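You operate a simulated robot arm through the tools that you are given. There is no shell and no other tool. Be economical: measure what you need, move in short steps, check, and stop when the job is done.

The job below is to be done with a simulated robot arm. You get a single attempt, and the scene is never put back.

## Task
Ease the clamp on the grey hose stub till the screen reads FREE, then store the stub.
Fine: drive knob to ease, back to park at the end; the stub goes into the open drawer marked bands, which ends shut; the other stubs stay. Set down upright: what you pick out.

It is judged by the outcome, as a careful person would: the job done as asked, and still so three seconds after it is handed in. It fails if anything else is knocked over, pushed out of place, dropped, spilled or broken.

## Robot
A 6-joint arm with a fingered hand, hanging from a carriage that runs on a gantry, over the field with the corners [-2100, -4], [400, -3], [400, 1477], [-2100, 1476] (x, y) and turns from -366 to 322 degrees about z. Base frame: it is fixed where the carriage stands at the start and does not move with it; the origin is on the floor, on the carriage's upright axis, x ahead of it, y to its left, z up. Readings come in mm, degrees, newtons and seconds.
With the tool pointing down near the work surface it reaches from about 100 to 440 mm from the robot's upright axis, wherever it stands. Its first joint turns from -166.0 to 166.0 degrees. Places, roughly: drawer marked bands [900, 300, 700]; inside of the drawer marked bands [900, 200, 700]; orange plunger of the band tool [800, -200, 900]; purple knob marked drive [900, -200, 800]; screen marked band state [800, -300, 800]. Payload 3.7 kg.
The TCP is the grasp point between the finger pads, 26 mm short of the fingertips. In the tool frame z runs along the fingers and y along their closing line. Largest opening 156 mm; the body of the gripper starts 73 mm behind the TCP. The gripper is a hand of 4 fingers: y runs from the thumb to the fingers, the wrist lies at [0, 0, -239] in the tool frame, and closing takes about 1.5 s.
Orientation is told as [roll, pitch, yaw] about the base's x, y, z axes, in that order, counted from this pose: with the fingers straight down and closing along the base's y, the tool's x points along the base's -x, its y along +y and its z along -z.

## Interface
- The arm moves only by the tool jog_arm. Its argument "increments" is a list of rows, each an object of numbers (a shift or turn left out is 0, a gripper value left out holds the last): "x", "y", "z": the shift along the tool's x, y, z in mm; "rx", "ry", "rz": the turn, a rotation vector about the tool's x, y, z in degrees. In form: [{"x": .., "y": .., "z": .., "rx": .., "ry": .., "rz": ..}, ...]. A call has 1 to 8 rows; each row shifts and turns the commanded pose from where the row before left it, along the tool's axes as they then stand. "claw" is the gripper command, from -1 (shut) to 1 (fully open), values between in proportion, set as the call begins (left out, the last holds). A row lasts 0.2 s, in which the tool goes at most 50 mm and 8.6 degrees; a call with a longer step from one row to the next is refused whole, and so is a gripper value outside its range. A pose out of reach is approached as far as the arm can. The call stops where the force on the tool passes 80 N (or 10 N more than at its start, if that is more) or the arm is blocked; 0.2 s more then pass. Each finger travels about 45 mm/s and halts on what it meets, pressing with about 23 N; the grip force reading is that of the motor and also rises with nothing between the fingers. The clock runs only during rows and for 0.2 s after the last one: add rows that do not move to give the fingers time. It gives the time, the measured TCP pose, the force on the tool (base axes), the opening and the grip force at its end, in the units of the frame above (readings bear some noise), with the torque about the TCP (base axes, N m) and any sound that the robot's microphone picked up.
- Cameras (640 x 400 px; columns grow to the right, rows downward): "scene" is now at [257.4, -3.4, 1720.7]; the picture's right is [-0.07, -1.00, 0.00], its down [-0.92, 0.06, -0.40] and it looks along [0.40, -0.03, -0.92] (base axes); focal length 248 px, centre (320, 200). "wrist" rides on the gripper at [58, -58, -91] in the tool frame; the picture's right is [0.71, 0.71, 0.00], its down [-0.53, 0.53, -0.67] and it looks along [-0.47, 0.47, 0.74] (tool axes); focal length 265 px, centre (320, 200). There is no depth. A picture from a camera that has moved, and an enlarged one, comes with that camera's place and axes in the base frame and with its lens.
- capture(camera): a new picture of that camera. No time passes.
- raise_lower(by): slides the trunk up (or, below 0, down) by that many mm; the arm and the scene camera ride with it, the base frame stays. It gives what a move gives, with no picture.
- base_move(legs): drives the robot by 1 to 6 legs, each [ahead, left, turn to the left] in mm, mm and degrees, along the robot's own axes; the way and the turn of a leg run together, so that a leg with both is an arc; at most 1500 mm and 180 degrees a leg. The arm and the cameras ride along, it lands a little off, and it stops where it bumps. It keeps to its track: a leg is cut to what the track allows. It gives what a move gives.
- finger_targets(finger1, finger2, finger3, thumb_bend): sets how far each is bent, from 0 (flat) to 1 (curled in); at 0.3 the hand is open as for a grip, at 0.7 the pads meet at the TCP. One left out holds its place. A second passes; each finger stops where it meets its share of the squeeze, and holds until it gets a number again. A gripper value or a shape takes the hand back. It gives what a move gives, with no picture; readings hold the bend of each and the force on the fingers (four entries, about 0 where the hand has none), thumb and palm.
- hand_shape(shape): the hand has 4 fingers and takes this shape, open, in about a second: jaw (thumb against the fingers, like two jaws); tri (thumb and two fingers); tip (a fingertip pinch); poke (one finger out to press); point (the index stretched); flat (the hand flat); cup (the hand cupped); fist (a fist). The gripper value then closes the fingers along that shape, each until it touches; the sizes above hold for jaw. It gives what a move gives, with no picture.
- pan_tilt(pan, tilt): turns the head with the scene camera to pan (to the left, within 155 degrees either way) and tilt (down, from -29 to 69), counted from straight ahead of the robot. It gives what a move gives.
- inspect(camera, box): a new picture of the part [left, top, right, bottom] of that camera's present view, enlarged. No time passes.
- hand_in(): hands the job in; it is judged then, once.

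Go step by step. Nothing tells you exact positions but the pictures and the camera data: compare them with the known pose of the tool, close in by small moves and look again before you grip or let go. The budget is 120 turns and 98 pictures, counting those below and the enlarged ones. Unless the task says otherwise, let go and move clear before handing in, and close with one line.

The tools are called after "Request:" by a JSON object that holds its "name" and its "arguments". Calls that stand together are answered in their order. jog_arm: Moves the arm, as the interface text tells. Its arguments: {"type":"object","properties":{"increments":{"type":"array","items":{"type":"object","properties":{"x":{"type":"number"},"y":{"type":"number"},"z":{"type":"number"},"rx":{"type":"number"},"ry":{"type":"number"},"rz":{"type":"number"}}}},"claw":{"type":"number"}},"required":["increments"]} The other tools are called the same way: raise_lower (by) slides the trunk up or down; hand_shape (shape) gives the hand a shape; finger_targets (finger1, finger2, finger3, thumb_bend) moves the fingers one by one; base_move (legs) drives the base; pan_tilt (pan, tilt) turns the head that bears the scene camera; capture (camera) takes a picture; inspect (camera, box) takes an enlarged picture of a part of a camera's view; hand_in () hands the job in.

At the start:

```text
time: 0.0
tcp_pos: [448.0, 55.9, 1064.8]
ee_rot: [0.0, 0.0, 0.0]
wrist_force: [0.1, -0.3, 0.1]
moment: [0.03, -0.02, -0.01]
grip_width: 155.9
grip_force: 0.0
shape: jaw
bend: [0.3, 0.3, 0.3, 0.3]
finger forces: [0.0, 0.1, 0.0, 0.0, 0.0, 0.0]
trunk travel left (down, up): [-570.0, 109.0]
robot x, y, heading: [2.5, -1.1, 0.4]
head pan, tilt: [-3.9, 66.5]
```

scene: 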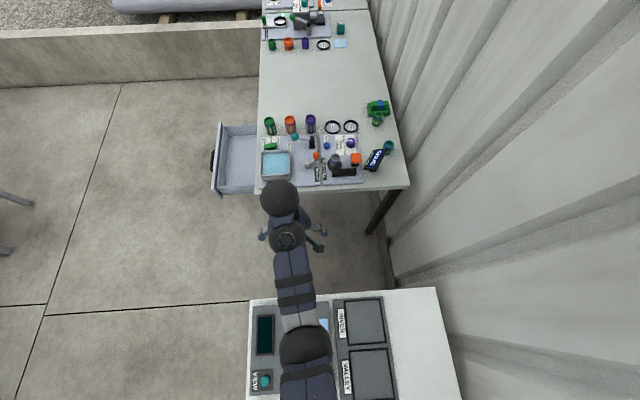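
wrist: 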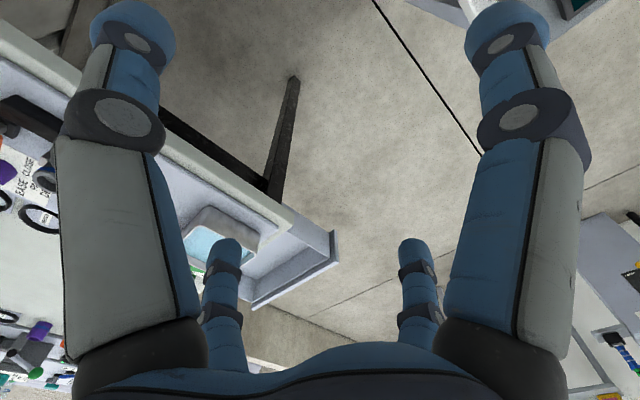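

I see a bench ahead with an open drawer on its left side, stubs and a band tool. I'll enlarge the bench first.

Request:
{"name": "inspect", "arguments": {"camera": "scene", "box": [200, 90, 420, 220]}}

Request:
{"name": "pan_tilt", "arguments": {"pan": -5, "tilt": 45}}

Request:
{"name": "capture", "arguments": {"camera": "scene"}}

```text
2.91 times, centred on (310, 155) of scene
camera zoom: at [257.4, -3.4, 1720.7], right [-0.07, -1.0, 0.0], down [-0.92, 0.06, -0.4], along [0.4, -0.03, -0.92], focal length 721 px, centre (349, 331)
```

zoom: 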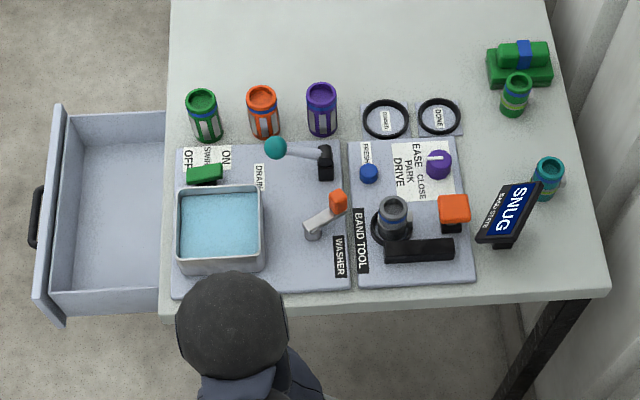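

```text
time: 0.8
tcp_pos: [448.3, 56.5, 1064.2]
ee_rot: [0.0, 0.0, 0.0]
wrist_force: [-0.9, -0.3, 0.2]
moment: [0.01, 0.02, 0.02]
grip_width: 155.8
grip_force: 0.0
shape: jaw
bend: [0.3, 0.3, 0.3, 0.3]
finger forces: [0.1, 0.0, 0.0, 0.1, 0.0, 0.0]
trunk travel left (down, up): [-570.0, 109.0]
robot x, y, heading: [1.6, -0.9, -0.0]
head pan, tilt: [-5.0, 45.0]
```

```text
94 pictures are left
camera scene: at [279.7, -6.5, 1747.3], right [-0.09, -1.0, 0.0], down [-0.7, 0.06, -0.71], along [0.7, -0.06, -0.71], focal length 248 px, centre (320, 200)
```

scene: 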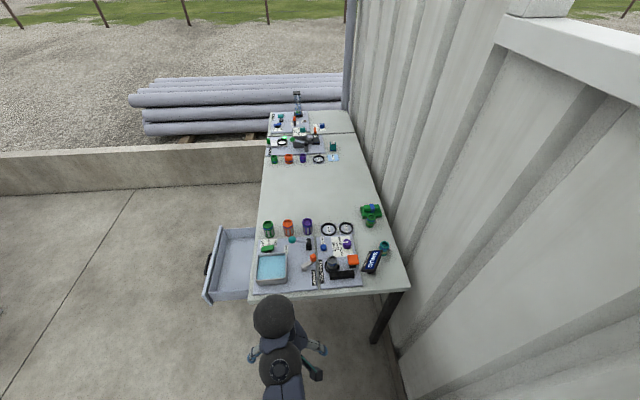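

The grey stub stands in the band tool, and the screen reads SNUG. I'll drive forward to bring the arm near the bench.

Request:
{"name": "base_move", "arguments": {"legs": [[390, 0, 0]]}}

Request:
{"name": "pan_tilt", "arguments": {"pan": -20, "tilt": 60}}

Request:
{"name": "capture", "arguments": {"camera": "scene"}}

Request:
{"name": "capture", "arguments": {"camera": "wrist"}}

```text
time: 3.3
tcp_pos: [834.2, 57.0, 1064.7]
ee_rot: [0.1, 0.0, -0.1]
wrist_force: [-0.7, -0.1, 0.1]
moment: [-0.01, 0.0, -0.01]
grip_width: 155.8
grip_force: 0.1
shape: jaw
bend: [0.3, 0.3, 0.3, 0.3]
finger forces: [0.1, 0.1, 0.0, 0.0, 0.0, 0.0]
trunk travel left (down, up): [-570.0, 109.0]
robot x, y, heading: [386.3, 0.2, -0.1]
head pan, tilt: [-5.0, 45.0]
```

```text
time: 4.1
tcp_pos: [835.3, 57.3, 1064.8]
ee_rot: [0.1, 0.0, 0.0]
wrist_force: [-0.1, -0.1, -0.4]
moment: [0.0, 0.01, 0.0]
grip_width: 155.9
grip_force: 0.1
shape: jaw
bend: [0.3, 0.3, 0.3, 0.3]
finger forces: [0.0, 0.0, 0.0, 0.0, 0.0, 0.0]
trunk travel left (down, up): [-570.0, 109.0]
robot x, y, heading: [385.5, 3.2, 0.2]
head pan, tilt: [-20.0, 60.0]
```

```text
93 pictures are left
camera scene: at [647.8, -21.9, 1727.9], right [-0.34, -0.94, 0.0], down [-0.81, 0.29, -0.5], along [0.47, -0.17, -0.87], focal length 248 px, centre (320, 200)
```

scene: 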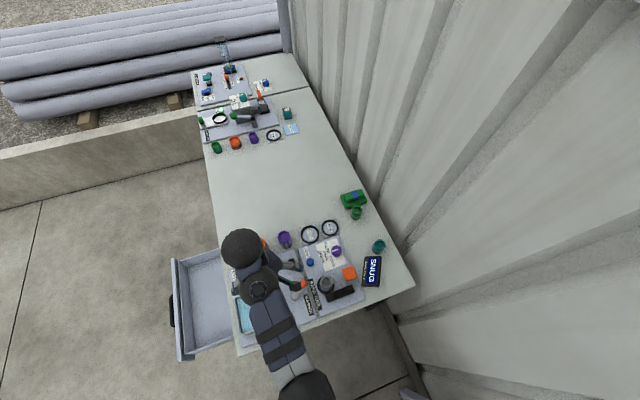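

```text
92 pictures are left
camera wrist: at [775.0, -1.4, 1155.9], right [-0.71, 0.71, 0.0], down [0.53, 0.53, 0.67], along [0.47, 0.47, -0.74], focal length 265 px, centre (320, 200)
```

wrist: 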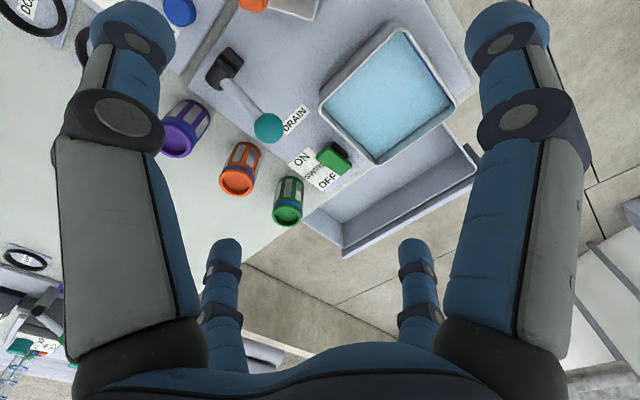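

The band tool is clear of the arm in this view, so I'll zoom in on it and the drawer.

Request:
{"name": "inspect", "arguments": {"camera": "scene", "box": [270, 220, 400, 320]}}

```text
4.00 times, centred on (335, 270) of scene
camera zoom: at [647.8, -21.9, 1727.9], right [-0.34, -0.94, 0.0], down [-0.81, 0.29, -0.5], along [0.47, -0.17, -0.87], focal length 991 px, centre (260, -80)
```

zoom: 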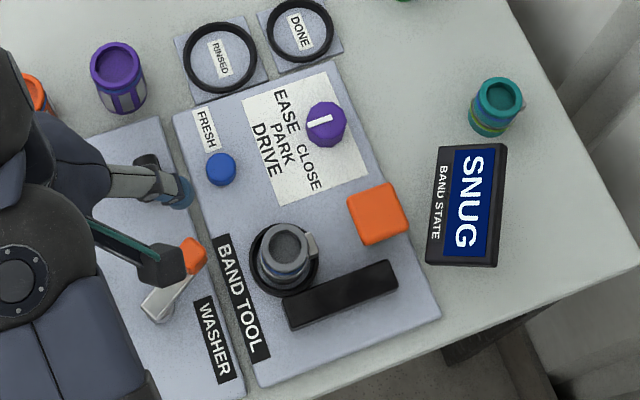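

The knob is at about (910,-185), the plunger at (812,-191) and the stub at (812,-103). I'll test how far the arm reaches by moving toward the knob while staying high.

Request:
{"name": "jog_arm", "arguments": {"increments": [{"y": -40}, {"y": -40}, {"y": -40}, {"y": -40}, {"y": -40}, {"x": -30}, {"x": -30}, {}]}}

Request:
{"name": "capture", "arguments": {"camera": "scene"}}

Request:
{"name": "capture", "arguments": {"camera": "wrist"}}

```text
time: 5.9
tcp_pos: [892.7, -143.5, 1062.5]
ee_rot: [0.0, 0.0, 0.0]
wrist_force: [0.3, -0.4, 0.5]
moment: [-0.02, 0.01, 0.03]
grip_width: 156.2
grip_force: 0.1
shape: jaw
bend: [0.3, 0.3, 0.3, 0.3]
finger forces: [0.1, 0.0, 0.1, 0.1, 0.1, 0.0]
trunk travel left (down, up): [-570.0, 109.0]
robot x, y, heading: [386.1, -1.4, -0.0]
head pan, tilt: [-20.0, 60.0]
```

```text
90 pictures are left
camera scene: at [647.8, -21.9, 1727.9], right [-0.34, -0.94, 0.0], down [-0.81, 0.3, -0.5], along [0.47, -0.17, -0.87], focal length 248 px, centre (320, 200)
```

scene: 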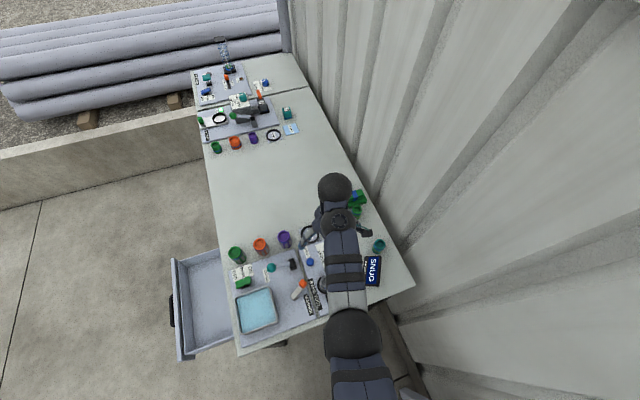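

```text
89 pictures are left
camera wrist: at [833.9, -201.5, 1154.9], right [-0.71, 0.71, 0.0], down [0.53, 0.53, 0.67], along [0.47, 0.47, -0.74], focal length 265 px, centre (320, 200)
```

wrist: 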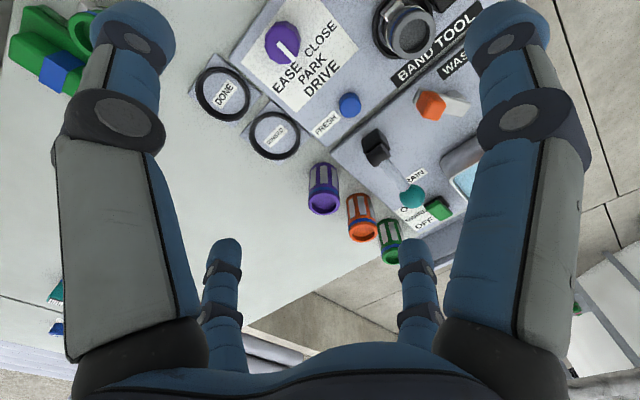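

The reach is better than stated at this height. I'll zoom in on the knob labels.

Request:
{"name": "inspect", "arguments": {"camera": "wrist", "box": [190, 0, 470, 170]}}

```text
2.29 times, centred on (330, 85) of wrist
camera zoom: at [833.9, -201.5, 1154.9], right [-0.71, 0.71, 0.0], down [0.53, 0.53, 0.67], along [0.47, 0.47, -0.74], focal length 607 px, centre (297, 463)
```

zoom: 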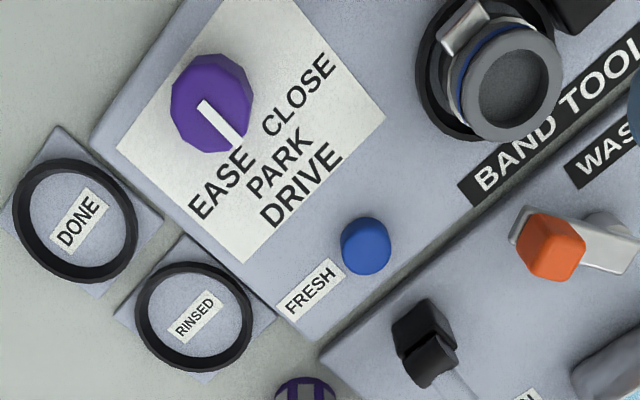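

I need to know how the fingers are laid out before going in, so I'll zoom in on the hand from above.

Request:
{"name": "inspect", "arguments": {"camera": "scene", "box": [290, 160, 390, 300]}}

```text
2.86 times, centred on (340, 230) of scene
camera zoom: at [647.8, -21.9, 1727.9], right [-0.34, -0.94, 0.0], down [-0.81, 0.3, -0.5], along [0.47, -0.17, -0.87], focal length 708 px, centre (263, 114)
```

zoom: 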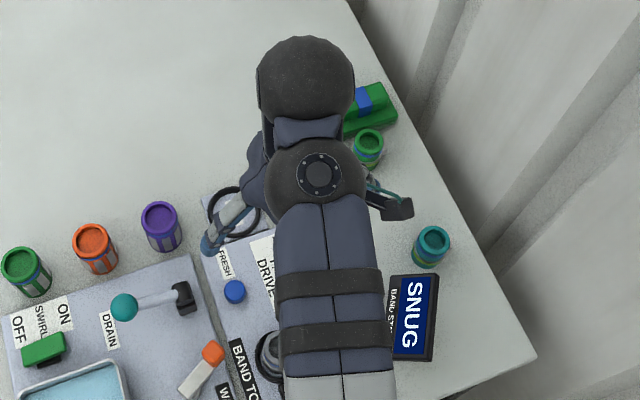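

The wrist view suggests the four digits form a cross, each about 85 mm from the tool axis. I'll move over the knob and half close to check.

Request:
{"name": "jog_arm", "arguments": {"increments": [{"x": -7, "y": -22}, {"x": -7, "y": -22}, {}, {}, {}, {}], "claw": -0.2}}

Request:
{"name": "capture", "arguments": {"camera": "wrist"}}

```text
time: 7.3
tcp_pos: [907.2, -185.9, 1062.7]
ee_rot: [0.1, 0.1, 0.0]
wrist_force: [0.2, 0.0, -0.1]
moment: [-0.04, 0.0, 0.0]
grip_width: 62.8
grip_force: 0.0
shape: jaw
bend: [0.41, 0.41, 0.41, 0.7]
finger forces: [0.0, 0.0, 0.1, 0.1, 0.0, 0.0]
trunk travel left (down, up): [-570.0, 109.0]
robot x, y, heading: [385.0, 1.7, 0.2]
head pan, tilt: [-20.0, 60.0]
```

```text
86 pictures are left
camera wrist: at [847.6, -245.2, 1155.5], right [-0.71, 0.71, 0.0], down [0.53, 0.53, 0.67], along [0.47, 0.47, -0.74], focal length 265 px, centre (320, 200)
```

wrist: 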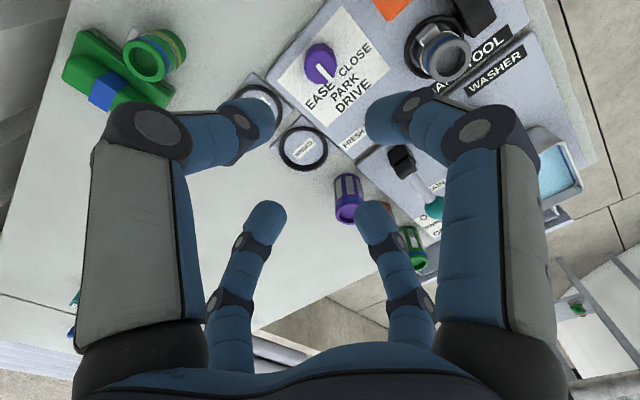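

The hand closes as a four-digit chuck and it's centred over the knob. I'll lower the trunk partway and re-measure the heights.

Request:
{"name": "raise_lower", "arguments": {"by": -120}}

Request:
{"name": "capture", "arguments": {"camera": "wrist"}}

Request:
{"name": "capture", "arguments": {"camera": "scene"}}

```text
time: 8.8
tcp_pos: [906.8, -187.4, 943.7]
ee_rot: [0.0, 0.0, 0.0]
wrist_force: [0.6, 0.1, -0.1]
moment: [0.0, 0.03, -0.01]
grip_width: 62.9
grip_force: 0.1
shape: jaw
bend: [0.42, 0.42, 0.42, 0.7]
finger forces: [0.0, 0.0, 0.0, 0.0, 0.0, 0.1]
trunk travel left (down, up): [-450.0, 229.0]
robot x, y, heading: [387.2, 0.1, -0.0]
head pan, tilt: [-20.0, 60.0]
```

```text
85 pictures are left
camera wrist: at [847.6, -245.2, 1035.6], right [-0.71, 0.71, 0.0], down [0.53, 0.53, 0.67], along [0.47, 0.47, -0.74], focal length 265 px, centre (320, 200)
```

wrist: 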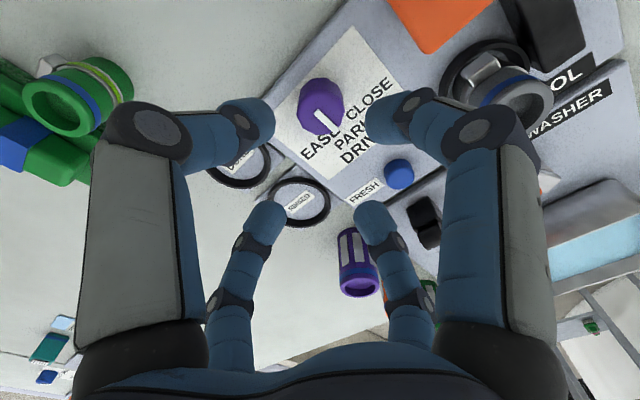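

```text
84 pictures are left
camera scene: at [647.8, -21.9, 1607.9], right [-0.34, -0.94, 0.0], down [-0.81, 0.3, -0.5], along [0.47, -0.17, -0.87], focal length 248 px, centre (320, 200)
```

scene: 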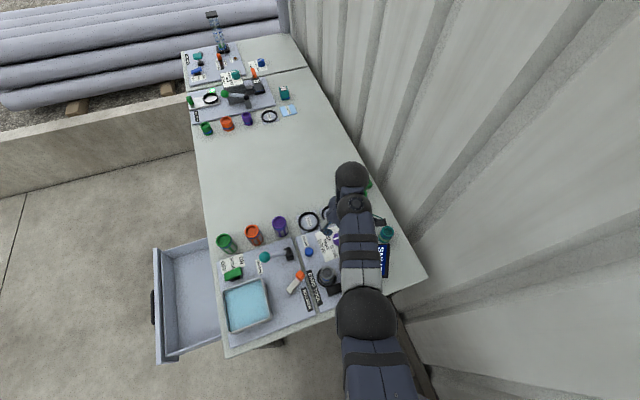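

I'll zoom in on the knob at this height to triangulate it, and look at the plunger's height as well.

Request:
{"name": "inspect", "arguments": {"camera": "wrist", "box": [240, 0, 480, 150]}}

Request:
{"name": "inspect", "arguments": {"camera": "wrist", "box": [380, 0, 640, 160]}}

```text
2.67 times, centred on (360, 75) of wrist
camera zoom: at [847.6, -245.2, 1035.6], right [-0.71, 0.71, 0.0], down [0.53, 0.53, 0.67], along [0.47, 0.47, -0.74], focal length 708 px, centre (213, 533)
```

zoom: 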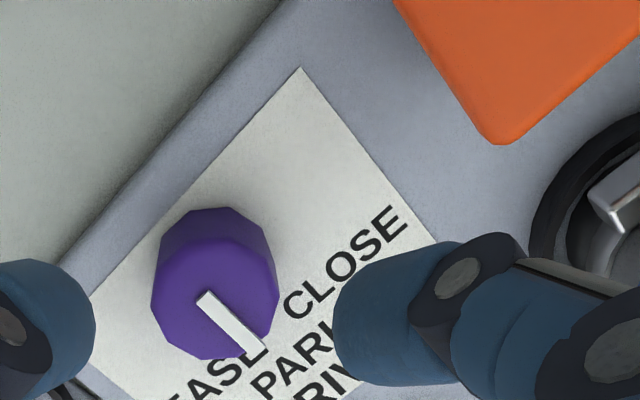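

```text
2.46 times, centred on (510, 80) of wrist
camera zoom: at [847.6, -245.2, 1035.6], right [-0.71, 0.71, 0.0], down [0.53, 0.53, 0.67], along [0.47, 0.47, -0.74], focal length 653 px, centre (-148, 495)
```

zoom: 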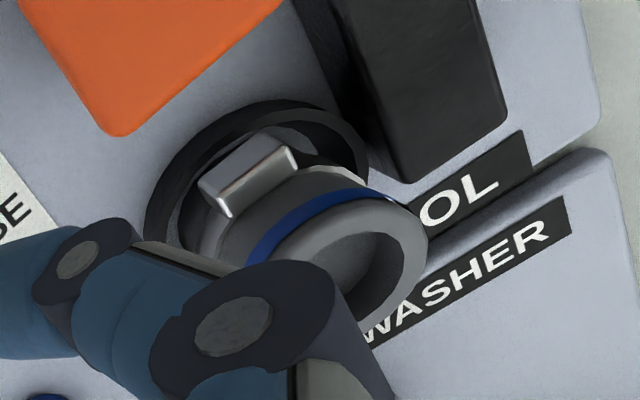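

My estimates are knob top centre (910,-183,830), radius about 19, and plunger top corner (830,-172,860). I'll centre on the knob, turn the hand 20° clockwise so no digit points at the plunger, then lower.

Request:
{"name": "jog_arm", "arguments": {"increments": [{"x": -3, "y": 4}, {"rz": 7}, {"rz": 7}, {"rz": 6}, {}]}}

Request:
{"name": "raise_lower", "arguments": {"by": -75}}

Request:
{"name": "capture", "arguments": {"camera": "wrist"}}

Request:
{"name": "capture", "arguments": {"camera": "scene"}}

```text
time: 10.0
tcp_pos: [909.4, -182.1, 943.8]
ee_rot: [0.0, 0.0, -20.0]
wrist_force: [0.2, 0.2, 0.0]
moment: [0.01, 0.02, 0.01]
grip_width: 62.9
grip_force: 0.0
shape: jaw
bend: [0.42, 0.42, 0.42, 0.7]
finger forces: [0.0, 0.0, 0.0, 0.0, 0.0, 0.1]
trunk travel left (down, up): [-450.0, 229.0]
robot x, y, heading: [385.8, 0.6, 0.1]
head pan, tilt: [-20.0, 60.0]
```

```text
time: 11.1
tcp_pos: [910.9, -181.6, 869.0]
ee_rot: [0.1, 0.0, -19.9]
wrist_force: [0.2, -0.2, -0.2]
moment: [-0.01, 0.02, -0.02]
grip_width: 62.6
grip_force: 0.0
shape: jaw
bend: [0.42, 0.42, 0.42, 0.7]
finger forces: [0.1, 0.0, 0.0, 0.0, 0.0, 0.1]
trunk travel left (down, up): [-375.0, 304.0]
robot x, y, heading: [390.6, 3.1, 0.2]
head pan, tilt: [-20.0, 60.0]
```

```text
81 pictures are left
camera wrist: at [834.2, -217.8, 961.1], right [-0.42, 0.91, 0.0], down [0.67, 0.32, 0.67], along [0.61, 0.28, -0.74], focal length 265 px, centre (320, 200)
```

wrist: 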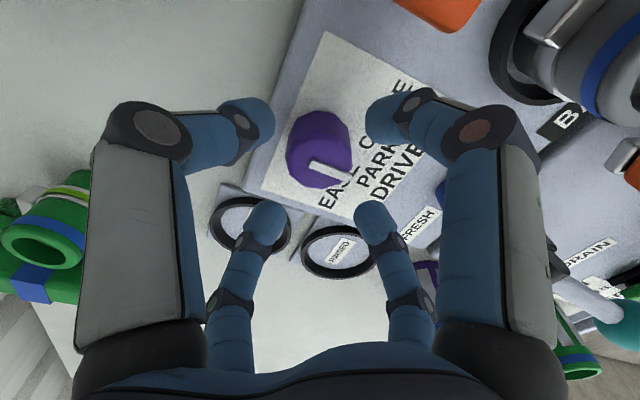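

```text
80 pictures are left
camera scene: at [647.8, -21.9, 1532.9], right [-0.34, -0.94, 0.0], down [-0.81, 0.3, -0.5], along [0.47, -0.17, -0.87], focal length 248 px, centre (320, 200)
```

scene: 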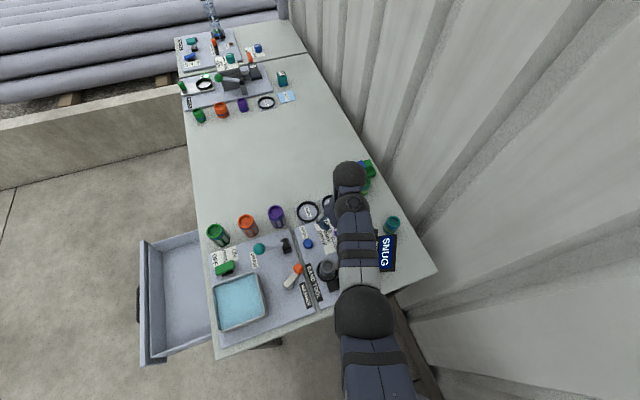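

The knob sits centred between the digits. I'll lower 28 mm more and look.

Request:
{"name": "raise_lower", "arguments": {"by": -28}}

Request:
{"name": "capture", "arguments": {"camera": "wrist"}}

```text
time: 11.8
tcp_pos: [910.9, -182.7, 841.0]
ee_rot: [0.0, 0.0, -20.1]
wrist_force: [0.5, -0.1, -0.6]
moment: [-0.01, 0.02, 0.0]
grip_width: 62.9
grip_force: 0.1
shape: jaw
bend: [0.42, 0.42, 0.42, 0.7]
finger forces: [0.0, 0.0, 0.0, 0.0, 0.1, 0.0]
trunk travel left (down, up): [-347.0, 332.0]
robot x, y, heading: [385.4, -3.4, -0.0]
head pan, tilt: [-20.0, 60.0]
```

```text
79 pictures are left
camera wrist: at [834.2, -217.8, 933.1], right [-0.42, 0.91, 0.0], down [0.67, 0.32, 0.67], along [0.61, 0.28, -0.74], focal length 265 px, centre (320, 200)
```

wrist: 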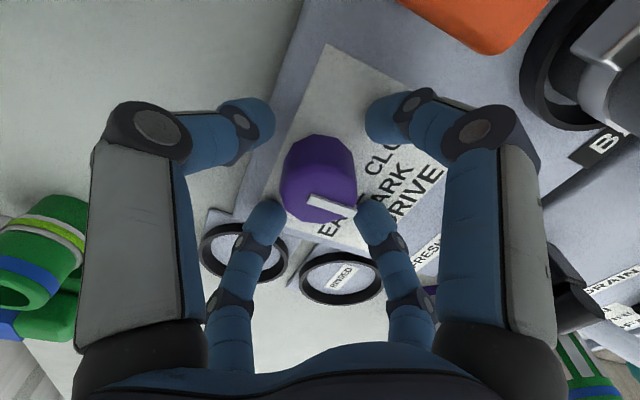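

The tips are around the knob and slightly below its top, so I'll close gently on it.

Request:
{"name": "jog_arm", "arguments": {"increments": [{}, {}, {}, {}, {}, {}, {}], "claw": -1}}

Request:
{"name": "capture", "arguments": {"camera": "wrist"}}

```text
time: 13.4
tcp_pos: [909.8, -181.6, 840.9]
ee_rot: [0.0, 0.0, -20.1]
wrist_force: [0.6, -1.0, -4.3]
moment: [-0.05, -0.04, 0.0]
grip_width: 32.0
grip_force: 23.2
shape: jaw
bend: [0.77, 0.77, 0.77, 0.7]
finger forces: [19.6, 19.9, 20.6, 0.0, 20.6, 0.0]
trunk travel left (down, up): [-347.0, 332.0]
robot x, y, heading: [387.6, -1.0, -0.1]
head pan, tilt: [-20.0, 60.0]
```

```text
78 pictures are left
camera wrist: at [833.9, -217.7, 932.8], right [-0.42, 0.91, 0.0], down [0.67, 0.32, 0.67], along [0.61, 0.28, -0.74], focal length 265 px, centre (320, 200)
```

wrist: 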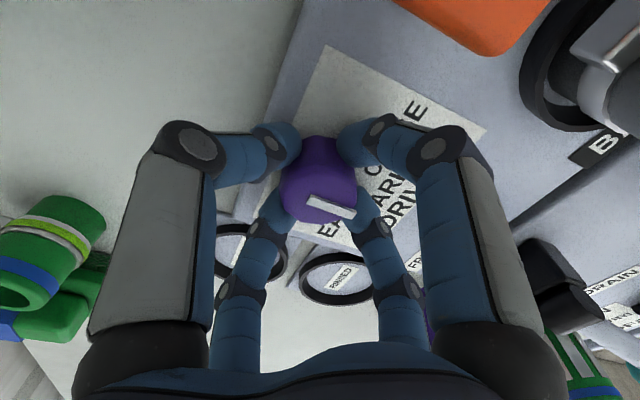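

The knob is gripped with all digits. I'll turn it clockwise toward EASE.

Request:
{"name": "jog_arm", "arguments": {"increments": [{"rz": 7}, {"rz": 7}, {"rz": 7}, {"rz": 7}, {"rz": 7}, {}]}}

Request:
{"name": "inspect", "arguments": {"camera": "wrist", "box": [240, 40, 520, 260]}}

```text
time: 14.8
tcp_pos: [909.4, -183.0, 841.0]
ee_rot: [0.0, 0.0, -55.1]
wrist_force: [0.1, -1.1, -5.2]
moment: [-0.02, 0.0, 0.0]
grip_width: 32.1
grip_force: 23.1
shape: jaw
bend: [0.77, 0.77, 0.77, 0.7]
finger forces: [20.4, 20.6, 20.6, 0.0, 20.8, 0.1]
trunk travel left (down, up): [-347.0, 332.0]
robot x, y, heading: [388.2, -0.4, 0.2]
head pan, tilt: [-20.0, 60.0]
```

```text
1.82 times, centred on (380, 150) of wrist
camera zoom: at [827.8, -168.4, 932.8], right [0.17, 0.98, 0.0], down [0.73, -0.13, 0.67], along [0.66, -0.12, -0.74], focal length 483 px, centre (211, 291)
```

zoom: 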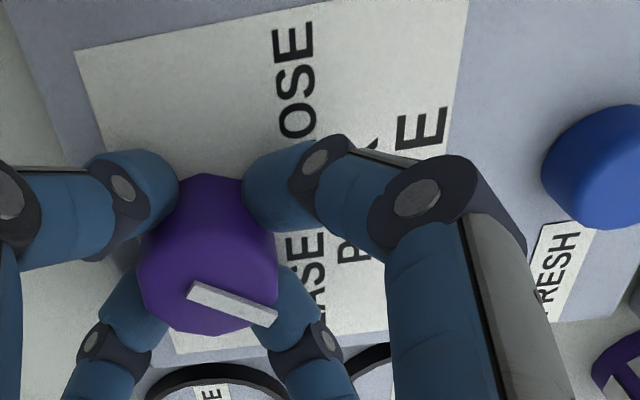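

The knob has turned 35° with the hand, and EASE lies about 46° from PARK. I'll turn 11° more.

Request:
{"name": "jog_arm", "arguments": {"increments": [{"rz": 5}, {"rz": 6}, {}]}}

Request:
{"name": "inspect", "arguments": {"camera": "scene", "box": [260, 180, 440, 320]}}

```text
time: 15.6
tcp_pos: [910.4, -182.7, 839.6]
ee_rot: [-0.1, -0.1, -66.0]
wrist_force: [0.6, 0.1, -1.5]
moment: [-0.01, 0.01, -0.01]
grip_width: 31.9
grip_force: 22.1
shape: jaw
bend: [0.77, 0.77, 0.77, 0.7]
finger forces: [20.8, 20.7, 20.5, 0.0, 20.8, 0.1]
trunk travel left (down, up): [-347.0, 332.0]
robot x, y, heading: [384.1, -1.2, 0.2]
head pan, tilt: [-20.0, 60.0]
```

```text
2.86 times, centred on (350, 250) of scene
camera zoom: at [647.7, -21.8, 1504.8], right [-0.34, -0.94, 0.0], down [-0.81, 0.3, -0.5], along [0.47, -0.17, -0.87], focal length 708 px, centre (234, 57)
```

zoom: 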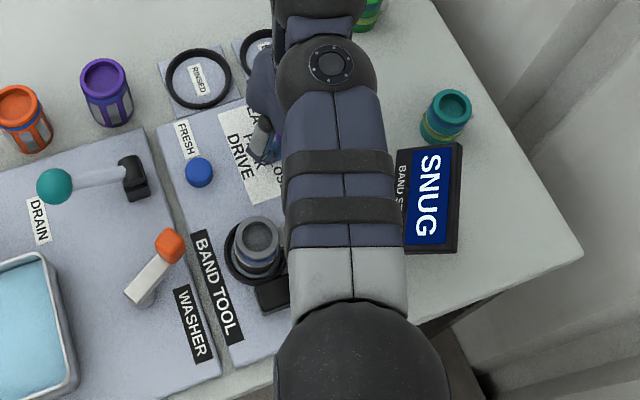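

The knob is now turned 46°. I'll open slightly, lift and check the pointer.

Request:
{"name": "jog_arm", "arguments": {"increments": [{}, {}, {}, {}], "claw": -0.2}}

Request:
{"name": "raise_lower", "arguments": {"by": 75}}

Request:
{"name": "capture", "arguments": {"camera": "wrist"}}

```text
time: 16.6
tcp_pos: [910.2, -181.4, 840.6]
ee_rot: [0.0, -0.1, -66.0]
wrist_force: [-0.6, 0.4, -0.2]
moment: [0.02, -0.03, 0.02]
grip_width: 62.1
grip_force: 0.0
shape: jaw
bend: [0.42, 0.42, 0.42, 0.7]
finger forces: [0.0, 0.0, 0.1, 0.0, 0.0, 0.0]
trunk travel left (down, up): [-347.0, 332.0]
robot x, y, heading: [387.1, 1.0, 0.4]
head pan, tilt: [-20.0, 60.0]
```

```text
time: 17.7
tcp_pos: [909.7, -182.8, 915.2]
ee_rot: [0.0, -0.1, -66.0]
wrist_force: [0.3, 0.7, -0.1]
moment: [0.03, 0.05, 0.0]
grip_width: 62.4
grip_force: 0.1
shape: jaw
bend: [0.42, 0.42, 0.42, 0.7]
finger forces: [0.0, 0.0, 0.0, 0.0, 0.0, 0.1]
trunk travel left (down, up): [-422.0, 257.0]
robot x, y, heading: [384.6, -0.5, -0.3]
head pan, tilt: [-20.0, 60.0]
```

```text
75 pictures are left
camera wrist: at [832.1, -153.6, 1007.6], right [0.36, 0.93, 0.0], down [0.69, -0.27, 0.67], along [0.62, -0.24, -0.74], focal length 265 px, centre (320, 200)
```

wrist: 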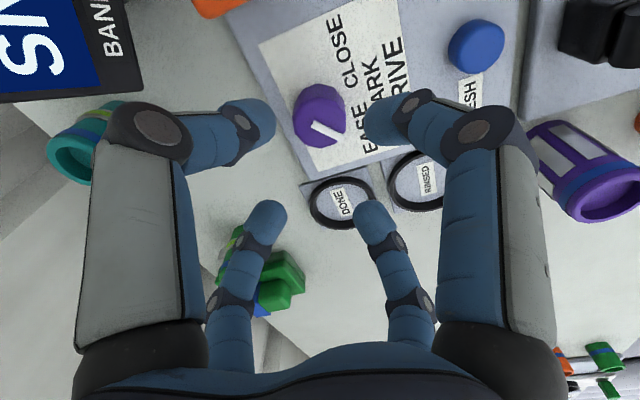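

The pointer reads EASE. Now the plunger, with its top centre near (811,-187,860): I'll raise, rotate to yaw -45 so the digits sit diagonally between neighbours, close the fingers and move over it.

Request:
{"name": "raise_lower", "arguments": {"by": 45}}

Request:
{"name": "jog_arm", "arguments": {"increments": [{"rz": -7}, {"rz": -7}, {"rz": -7}, {"x": 24, "y": -24}, {"x": 23, "y": -23}, {"x": 22, "y": -22}, {}, {}], "claw": -1}}

Request:
{"name": "capture", "arguments": {"camera": "wrist"}}

Request:
{"name": "capture", "arguments": {"camera": "scene"}}

```text
time: 18.6
tcp_pos: [909.0, -182.3, 960.6]
ee_rot: [0.0, 0.1, -65.9]
wrist_force: [0.3, 1.2, -0.6]
moment: [-0.03, -0.03, 0.0]
grip_width: 62.3
grip_force: 0.0
shape: jaw
bend: [0.42, 0.42, 0.42, 0.7]
finger forces: [0.1, 0.1, 0.0, 0.0, 0.1, 0.1]
trunk travel left (down, up): [-467.0, 212.0]
robot x, y, heading: [385.5, -1.0, 0.2]
head pan, tilt: [-20.0, 60.0]
```

```text
time: 20.4
tcp_pos: [812.4, -182.4, 959.3]
ee_rot: [0.1, 0.0, -45.0]
wrist_force: [0.3, 0.0, 0.3]
moment: [0.01, -0.02, 0.0]
grip_width: 0.1
grip_force: 23.2
shape: jaw
bend: [0.7, 0.7, 0.7, 0.7]
finger forces: [0.0, 0.0, 0.1, 0.0, 0.0, 0.1]
trunk travel left (down, up): [-467.0, 212.0]
robot x, y, heading: [389.0, -2.1, -0.0]
head pan, tilt: [-20.0, 60.0]
```

```text
74 pictures are left
camera wrist: at [728.9, -183.3, 1051.3], right [0.0, 1.0, 0.0], down [0.74, 0.0, 0.67], along [0.67, 0.0, -0.74], focal length 265 px, centre (320, 200)
```

wrist: 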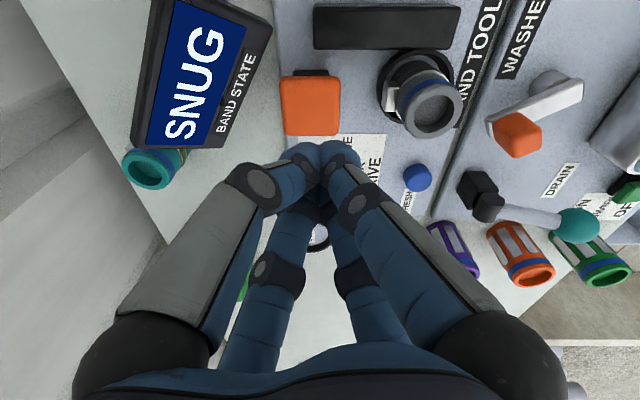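

```text
73 pictures are left
camera scene: at [647.8, -21.9, 1624.8], right [-0.34, -0.94, 0.0], down [-0.81, 0.3, -0.5], along [0.47, -0.17, -0.87], focal length 248 px, centre (320, 200)
```

scene: 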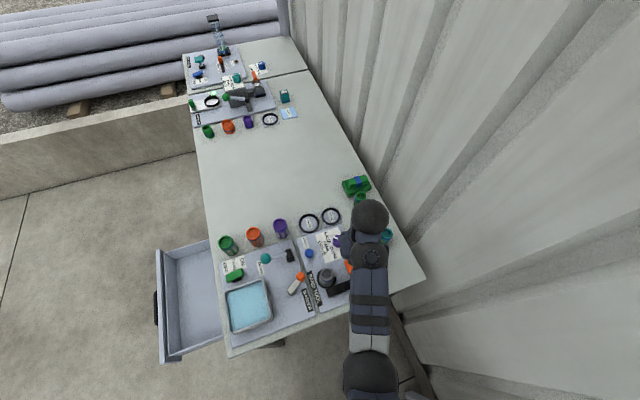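

The wrist view now shows both the plunger (about (807,-190)) and the screen. I'll centre, lower, and then press in small steps.

Request:
{"name": "jog_arm", "arguments": {"increments": [{"x": -2.5, "y": -8.5}, {}]}}

Request:
{"name": "raise_lower", "arguments": {"by": -62}}

Request:
{"name": "capture", "arguments": {"camera": "wrist"}}

```text
time: 21.0
tcp_pos: [807.3, -189.8, 960.0]
ee_rot: [-0.1, 0.0, -45.0]
wrist_force: [0.5, 0.4, 0.6]
moment: [0.0, 0.02, -0.02]
grip_width: 0.1
grip_force: 22.6
shape: jaw
bend: [0.7, 0.7, 0.7, 0.7]
finger forces: [0.0, 0.2, 0.0, 0.0, 0.0, 0.0]
trunk travel left (down, up): [-467.0, 212.0]
robot x, y, heading: [386.5, -2.1, -0.1]
head pan, tilt: [-20.0, 60.0]
```

```text
time: 22.0
tcp_pos: [808.1, -189.9, 897.4]
ee_rot: [0.0, -0.1, -45.0]
wrist_force: [0.0, -0.3, -0.3]
moment: [-0.02, -0.01, 0.01]
grip_width: 0.0
grip_force: 22.7
shape: jaw
bend: [0.7, 0.7, 0.7, 0.7]
finger forces: [0.1, 0.0, 0.0, 0.1, 0.0, 0.1]
trunk travel left (down, up): [-405.0, 274.0]
robot x, y, heading: [390.5, -1.9, -0.0]
head pan, tilt: [-20.0, 60.0]
```

```text
72 pictures are left
camera wrist: at [724.7, -190.8, 989.9], right [0.0, 1.0, 0.0], down [0.74, 0.0, 0.67], along [0.67, 0.0, -0.74], focal length 265 px, centre (320, 200)
```

wrist: 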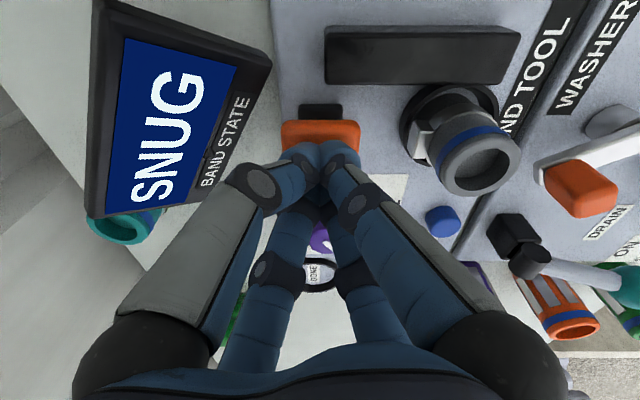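

It's aligned. I'll press down in 5 mm rows.

Request:
{"name": "jog_arm", "arguments": {"increments": [{"z": 5}, {"z": 5}, {"z": 5}, {}]}}

Request:
{"name": "capture", "arguments": {"camera": "wrist"}}

```text
time: 23.0
tcp_pos: [807.5, -191.1, 883.4]
ee_rot: [0.0, 0.1, -45.1]
wrist_force: [0.1, -0.1, 2.0]
moment: [-0.03, 0.01, 0.0]
grip_width: 0.1
grip_force: 23.0
shape: jaw
bend: [0.7, 0.7, 0.7, 0.7]
finger forces: [0.1, 0.0, 0.1, 0.0, 0.1, 0.0]
trunk travel left (down, up): [-405.0, 274.0]
robot x, y, heading: [390.3, 1.3, 0.1]
head pan, tilt: [-20.0, 60.0]
```

```text
71 pictures are left
camera wrist: at [724.5, -191.0, 975.4], right [0.0, 1.0, 0.0], down [0.74, 0.0, 0.67], along [0.67, 0.0, -0.74], focal length 265 px, centre (320, 200)
```

wrist: 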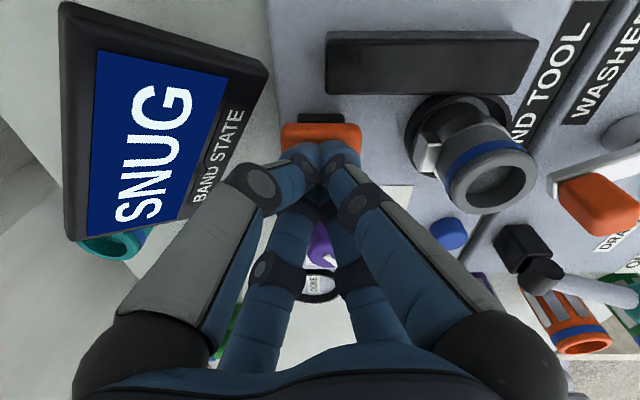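

I've just made contact (2 N). I'll press further.

Request:
{"name": "jog_arm", "arguments": {"increments": [{"z": 3}, {"z": 3}, {}]}}

Request:
{"name": "inspect", "arguments": {"camera": "wrist", "box": [40, 0, 400, 230]}}

```text
time: 23.8
tcp_pos: [807.4, -189.7, 877.1]
ee_rot: [-0.1, 0.0, -45.0]
wrist_force: [-1.7, -0.4, 3.1]
moment: [0.01, 0.05, -0.02]
grip_width: 0.2
grip_force: 23.0
shape: jaw
bend: [0.7, 0.7, 0.7, 0.7]
finger forces: [0.0, 0.1, 0.0, 0.0, 0.1, 0.0]
trunk travel left (down, up): [-405.0, 274.0]
robot x, y, heading: [383.9, 3.7, -0.0]
head pan, tilt: [-20.0, 60.0]
```

```text
1.74 times, centred on (220, 115) of wrist
camera zoom: at [724.9, -191.0, 969.3], right [0.0, 1.0, 0.0], down [0.74, 0.0, 0.67], along [0.67, 0.0, -0.74], focal length 462 px, centre (494, 348)
```

zoom: 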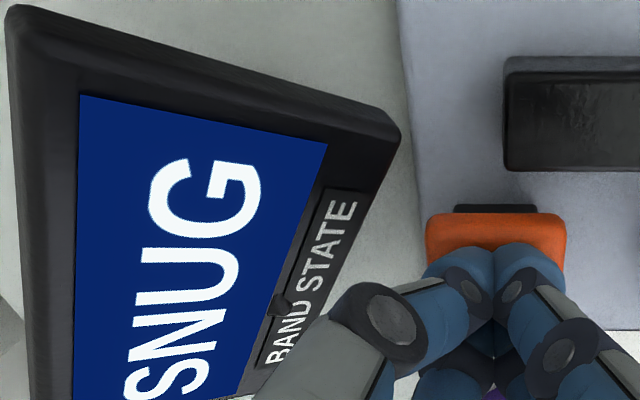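

The plunger has a soft spring. I'll keep pressing in small rows and watch the screen.

Request:
{"name": "jog_arm", "arguments": {"increments": [{"z": 3}, {"z": 3}, {}]}}

Request:
{"name": "inspect", "arguments": {"camera": "wrist", "box": [40, 0, 400, 230]}}

```text
time: 24.6
tcp_pos: [808.5, -191.5, 871.1]
ee_rot: [-0.1, 0.0, -44.9]
wrist_force: [-2.4, 2.4, 13.3]
moment: [0.15, 0.05, 0.05]
grip_width: 0.0
grip_force: 22.9
shape: jaw
bend: [0.7, 0.7, 0.7, 0.7]
finger forces: [0.1, 0.1, 0.0, 0.1, 0.0, 0.0]
trunk travel left (down, up): [-405.0, 274.0]
robot x, y, heading: [387.4, -3.0, -0.0]
head pan, tilt: [-20.0, 60.0]
```

```text
1.74 times, centred on (220, 115) of wrist
camera zoom: at [725.4, -191.5, 963.4], right [0.0, 1.0, 0.0], down [0.74, 0.0, 0.67], along [0.67, 0.0, -0.74], focal length 462 px, centre (494, 348)
```

zoom: 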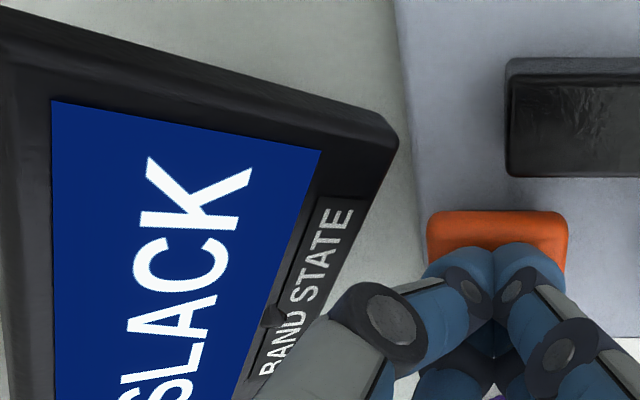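

The screen now reads SLACK. I'll let the plunger rise fully and stroke it again.

Request:
{"name": "jog_arm", "arguments": {"increments": [{"z": -8}, {"z": -10}, {}, {}]}}

Request:
{"name": "inspect", "arguments": {"camera": "wrist", "box": [40, 0, 400, 230]}}

```text
time: 25.6
tcp_pos: [808.5, -190.4, 890.0]
ee_rot: [-0.1, 0.0, -45.0]
wrist_force: [-0.6, -0.1, 1.8]
moment: [0.0, -0.01, 0.02]
grip_width: 0.0
grip_force: 23.1
shape: jaw
bend: [0.7, 0.7, 0.7, 0.7]
finger forces: [0.1, 0.1, 0.0, 0.0, 0.0, 0.0]
trunk travel left (down, up): [-405.0, 274.0]
robot x, y, heading: [391.5, -1.9, 0.1]
head pan, tilt: [-20.0, 60.0]
```

```text
1.74 times, centred on (220, 115) of wrist
camera zoom: at [725.5, -191.2, 981.4], right [0.0, 1.0, 0.0], down [0.74, 0.0, 0.67], along [0.67, 0.0, -0.74], focal length 462 px, centre (494, 348)
```

zoom: 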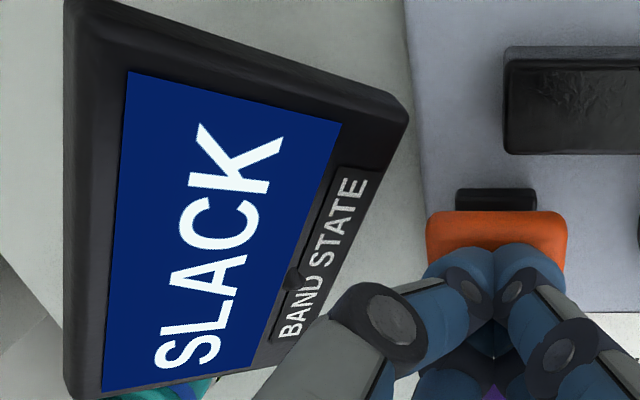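

I'll lift a little more, then stroke again.

Request:
{"name": "jog_arm", "arguments": {"increments": [{"z": -5}, {}, {"z": 6}, {"z": 6}, {"z": 4}, {"z": 4}, {"z": 4}, {}]}}

Request:
{"name": "inspect", "arguments": {"camera": "wrist", "box": [40, 0, 400, 230]}}

```text
time: 27.4
tcp_pos: [809.2, -191.3, 871.3]
ee_rot: [0.0, -0.1, -45.0]
wrist_force: [-3.0, 0.3, 16.0]
moment: [0.09, 0.07, -0.01]
grip_width: 0.0
grip_force: 23.0
shape: jaw
bend: [0.7, 0.7, 0.7, 0.7]
finger forces: [0.0, 0.0, 0.0, 0.0, 0.0, 0.0]
trunk travel left (down, up): [-405.0, 274.0]
robot x, y, heading: [386.9, 2.3, -0.1]
head pan, tilt: [-20.0, 60.0]
```

```text
1.74 times, centred on (220, 115) of wrist
camera zoom: at [725.1, -190.9, 963.3], right [0.0, 1.0, 0.0], down [0.74, 0.0, 0.67], along [0.67, 0.0, -0.74], focal length 462 px, centre (494, 348)
```

zoom: 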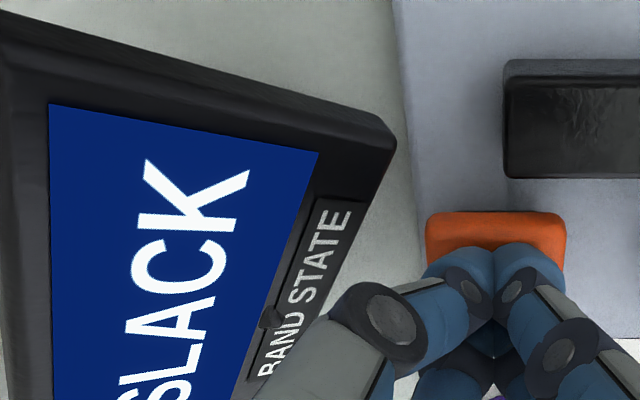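

It still reads SLACK, so I'll check whether it updates with a short hold and slightly more press.

Request:
{"name": "jog_arm", "arguments": {"increments": [{"z": 1}, {}, {}]}}

Request:
{"name": "inspect", "arguments": {"camera": "wrist", "box": [40, 0, 400, 230]}}

```text
time: 28.2
tcp_pos: [807.8, -189.8, 870.1]
ee_rot: [-0.1, -0.1, -45.0]
wrist_force: [-8.4, 5.0, 39.5]
moment: [0.32, 0.35, 0.0]
grip_width: 0.0
grip_force: 23.0
shape: jaw
bend: [0.7, 0.7, 0.7, 0.7]
finger forces: [0.0, 0.0, 0.1, 0.0, 0.1, 0.0]
trunk travel left (down, up): [-405.0, 274.0]
robot x, y, heading: [387.9, 1.9, -0.1]
head pan, tilt: [-20.0, 60.0]
```

```text
1.74 times, centred on (220, 115) of wrist
camera zoom: at [725.4, -190.8, 962.2], right [0.0, 1.0, 0.0], down [0.74, 0.0, 0.67], along [0.67, 0.0, -0.74], focal length 462 px, centre (494, 348)
```

zoom: 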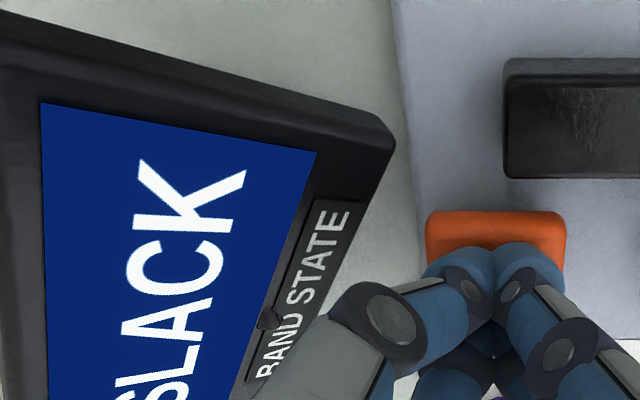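

The plunger has bottomed out and the screen is unchanged. It may need several strokes, so I'll lift clear and stroke again.

Request:
{"name": "jog_arm", "arguments": {"increments": [{"z": -12}, {"z": -14}, {}, {}, {"z": 12}, {"z": 7}, {"z": 7}, {}]}}

Request:
{"name": "inspect", "arguments": {"camera": "wrist", "box": [40, 0, 400, 230]}}

```text
time: 30.0
tcp_pos: [808.1, -189.7, 871.1]
ee_rot: [0.0, 0.0, -45.0]
wrist_force: [-5.6, 4.7, 27.3]
moment: [0.28, 0.21, -0.03]
grip_width: 0.0
grip_force: 23.1
shape: jaw
bend: [0.7, 0.7, 0.7, 0.7]
finger forces: [0.1, 0.0, 0.0, 0.1, 0.0, 0.1]
trunk travel left (down, up): [-405.0, 274.0]
robot x, y, heading: [385.5, -1.9, -0.1]
head pan, tilt: [-20.0, 60.0]
```

```text
1.74 times, centred on (220, 115) of wrist
camera zoom: at [724.4, -190.7, 962.8], right [0.0, 1.0, 0.0], down [0.74, 0.0, 0.67], along [0.67, 0.0, -0.74], focal length 462 px, centre (494, 348)
```

zoom: 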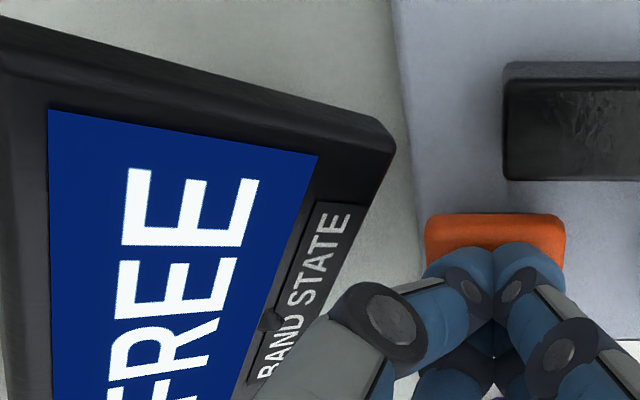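

The screen reads FREE. I'll lift off and return over the knob to set it back to PARK.

Request:
{"name": "raise_lower", "arguments": {"by": 88}}

Request:
{"name": "jog_arm", "arguments": {"increments": [{"x": -22.4, "y": 25.7}, {"x": -22.4, "y": 25.7}, {"x": -22.4, "y": 25.7}, {"rz": 7}, {"rz": 7}, {"rz": 7}, {}], "claw": -0.2}}

Request:
{"name": "capture", "arguments": {"camera": "wrist"}}

```text
time: 31.2
tcp_pos: [806.5, -189.9, 957.0]
ee_rot: [0.0, 0.0, -45.0]
wrist_force: [-0.5, -0.3, -1.0]
moment: [0.04, -0.03, 0.03]
grip_width: 0.0
grip_force: 22.6
shape: jaw
bend: [0.7, 0.7, 0.7, 0.7]
finger forces: [0.1, 0.0, 0.1, 0.1, 0.0, 0.0]
trunk travel left (down, up): [-493.0, 186.0]
robot x, y, heading: [384.4, 0.5, -0.2]
head pan, tilt: [-20.0, 60.0]
```

```text
time: 32.9
tcp_pos: [907.3, -182.5, 956.3]
ee_rot: [0.0, 0.0, -66.1]
wrist_force: [0.0, -0.2, -0.1]
moment: [-0.02, 0.0, -0.02]
grip_width: 62.1
grip_force: 0.1
shape: jaw
bend: [0.42, 0.42, 0.42, 0.7]
finger forces: [0.1, 0.0, 0.0, 0.0, 0.0, 0.0]
trunk travel left (down, up): [-493.0, 186.0]
robot x, y, heading: [387.2, -0.2, -0.2]
head pan, tilt: [-20.0, 60.0]
```

```text
64 pictures are left
camera wrist: at [830.7, -154.2, 1049.2], right [0.36, 0.93, 0.0], down [0.69, -0.27, 0.67], along [0.62, -0.24, -0.74], focal length 265 px, centre (320, 200)
```

wrist: 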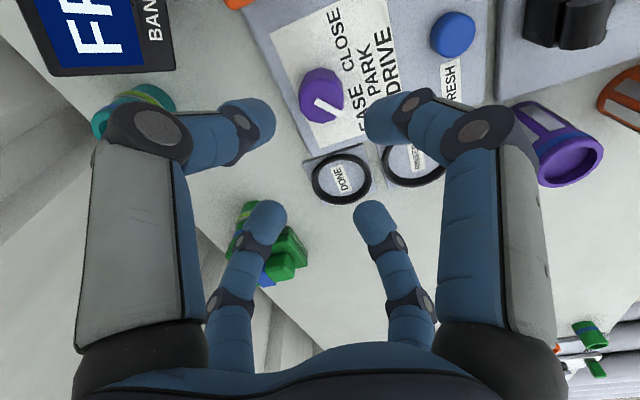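

I'll adjust 2 mm, lower over the knob, grip and turn it back 46° counter-clockwise.

Request:
{"name": "jog_arm", "arguments": {"increments": [{"x": -1, "y": 2}, {}]}}

Request:
{"name": "raise_lower", "arguments": {"by": -116}}

Request:
{"name": "jog_arm", "arguments": {"increments": [{}, {}, {}, {}, {}, {}], "claw": -1}}

Request:
{"name": "jog_arm", "arguments": {"increments": [{"rz": -7}, {"rz": -7}, {"rz": -7}, {"rz": -7}, {"rz": -7}, {"rz": -6}, {"rz": -5}, {}]}}

Request:
{"name": "jog_arm", "arguments": {"increments": [{}, {}, {}, {}], "claw": -0.2}}

Request:
{"name": "raise_lower", "arguments": {"by": 120}}

Request:
{"name": "capture", "arguments": {"camera": "wrist"}}

```text
time: 33.5
tcp_pos: [911.0, -183.8, 957.0]
ee_rot: [-0.1, -0.1, -66.1]
wrist_force: [-1.1, 0.2, 0.1]
moment: [0.01, 0.02, -0.03]
grip_width: 62.0
grip_force: 0.1
shape: jaw
bend: [0.42, 0.42, 0.42, 0.7]
finger forces: [0.1, 0.1, 0.1, 0.0, 0.0, 0.0]
trunk travel left (down, up): [-493.0, 186.0]
robot x, y, heading: [388.0, -2.0, 0.3]
head pan, tilt: [-20.0, 60.0]
```

```text
time: 34.9
tcp_pos: [910.5, -183.8, 841.4]
ee_rot: [0.0, -0.1, -66.1]
wrist_force: [-0.2, 0.5, -0.9]
moment: [0.02, 0.01, 0.01]
grip_width: 62.1
grip_force: 0.0
shape: jaw
bend: [0.42, 0.42, 0.42, 0.7]
finger forces: [0.1, 0.1, 0.1, 0.1, 0.0, 0.1]
trunk travel left (down, up): [-377.0, 302.0]
robot x, y, heading: [384.8, -0.3, 0.1]
head pan, tilt: [-20.0, 60.0]
```

```text
time: 36.3
tcp_pos: [909.4, -182.5, 840.5]
ee_rot: [0.0, 0.0, -66.0]
wrist_force: [0.9, -0.9, -5.7]
moment: [-0.03, 0.02, 0.04]
grip_width: 31.5
grip_force: 23.1
shape: jaw
bend: [0.77, 0.77, 0.77, 0.7]
finger forces: [20.0, 20.4, 20.3, 0.0, 20.4, 0.0]
trunk travel left (down, up): [-377.0, 302.0]
robot x, y, heading: [386.8, -1.4, 0.2]
head pan, tilt: [-20.0, 60.0]
```

```text
time: 38.1
tcp_pos: [911.2, -182.5, 840.1]
ee_rot: [0.0, 0.0, -19.9]
wrist_force: [0.7, -0.8, -4.4]
moment: [-0.03, -0.02, 0.02]
grip_width: 31.6
grip_force: 22.8
shape: jaw
bend: [0.77, 0.77, 0.77, 0.7]
finger forces: [20.4, 20.2, 20.8, 0.0, 21.2, 0.1]
trunk travel left (down, up): [-377.0, 302.0]
robot x, y, heading: [386.5, -2.8, -0.0]
head pan, tilt: [-20.0, 60.0]
```

```text
time: 39.1
tcp_pos: [911.5, -183.6, 840.6]
ee_rot: [0.0, 0.0, -20.0]
wrist_force: [0.0, 0.3, 0.2]
moment: [0.01, 0.01, -0.01]
grip_width: 62.1
grip_force: 0.1
shape: jaw
bend: [0.42, 0.42, 0.42, 0.7]
finger forces: [0.0, 0.1, 0.0, 0.1, 0.0, 0.0]
trunk travel left (down, up): [-377.0, 302.0]
robot x, y, heading: [384.6, -1.0, -0.2]
head pan, tilt: [-20.0, 60.0]
```

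```text
time: 40.6
tcp_pos: [911.1, -182.2, 960.6]
ee_rot: [0.1, 0.0, -20.0]
wrist_force: [0.0, -0.7, -0.6]
moment: [0.02, 0.01, 0.02]
grip_width: 62.3
grip_force: 0.0
shape: jaw
bend: [0.42, 0.42, 0.42, 0.7]
finger forces: [0.0, 0.0, 0.0, 0.0, 0.0, 0.0]
trunk travel left (down, up): [-497.0, 182.0]
robot x, y, heading: [382.7, -1.9, 0.2]
head pan, tilt: [-20.0, 60.0]
```

```text
63 pictures are left
camera wrist: at [835.1, -218.1, 1052.8], right [-0.42, 0.91, 0.0], down [0.67, 0.32, 0.67], along [0.61, 0.28, -0.74], focal length 265 px, centre (320, 200)
```

wrist: 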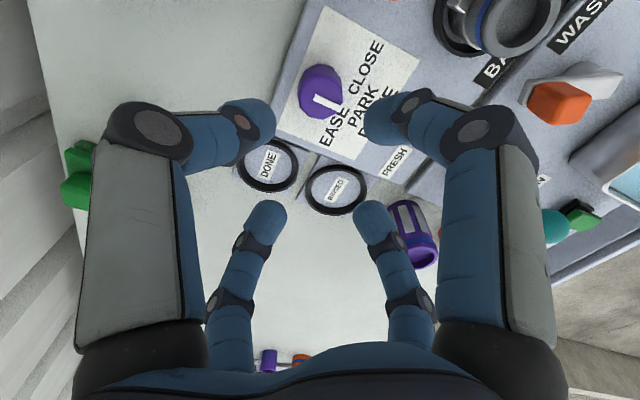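

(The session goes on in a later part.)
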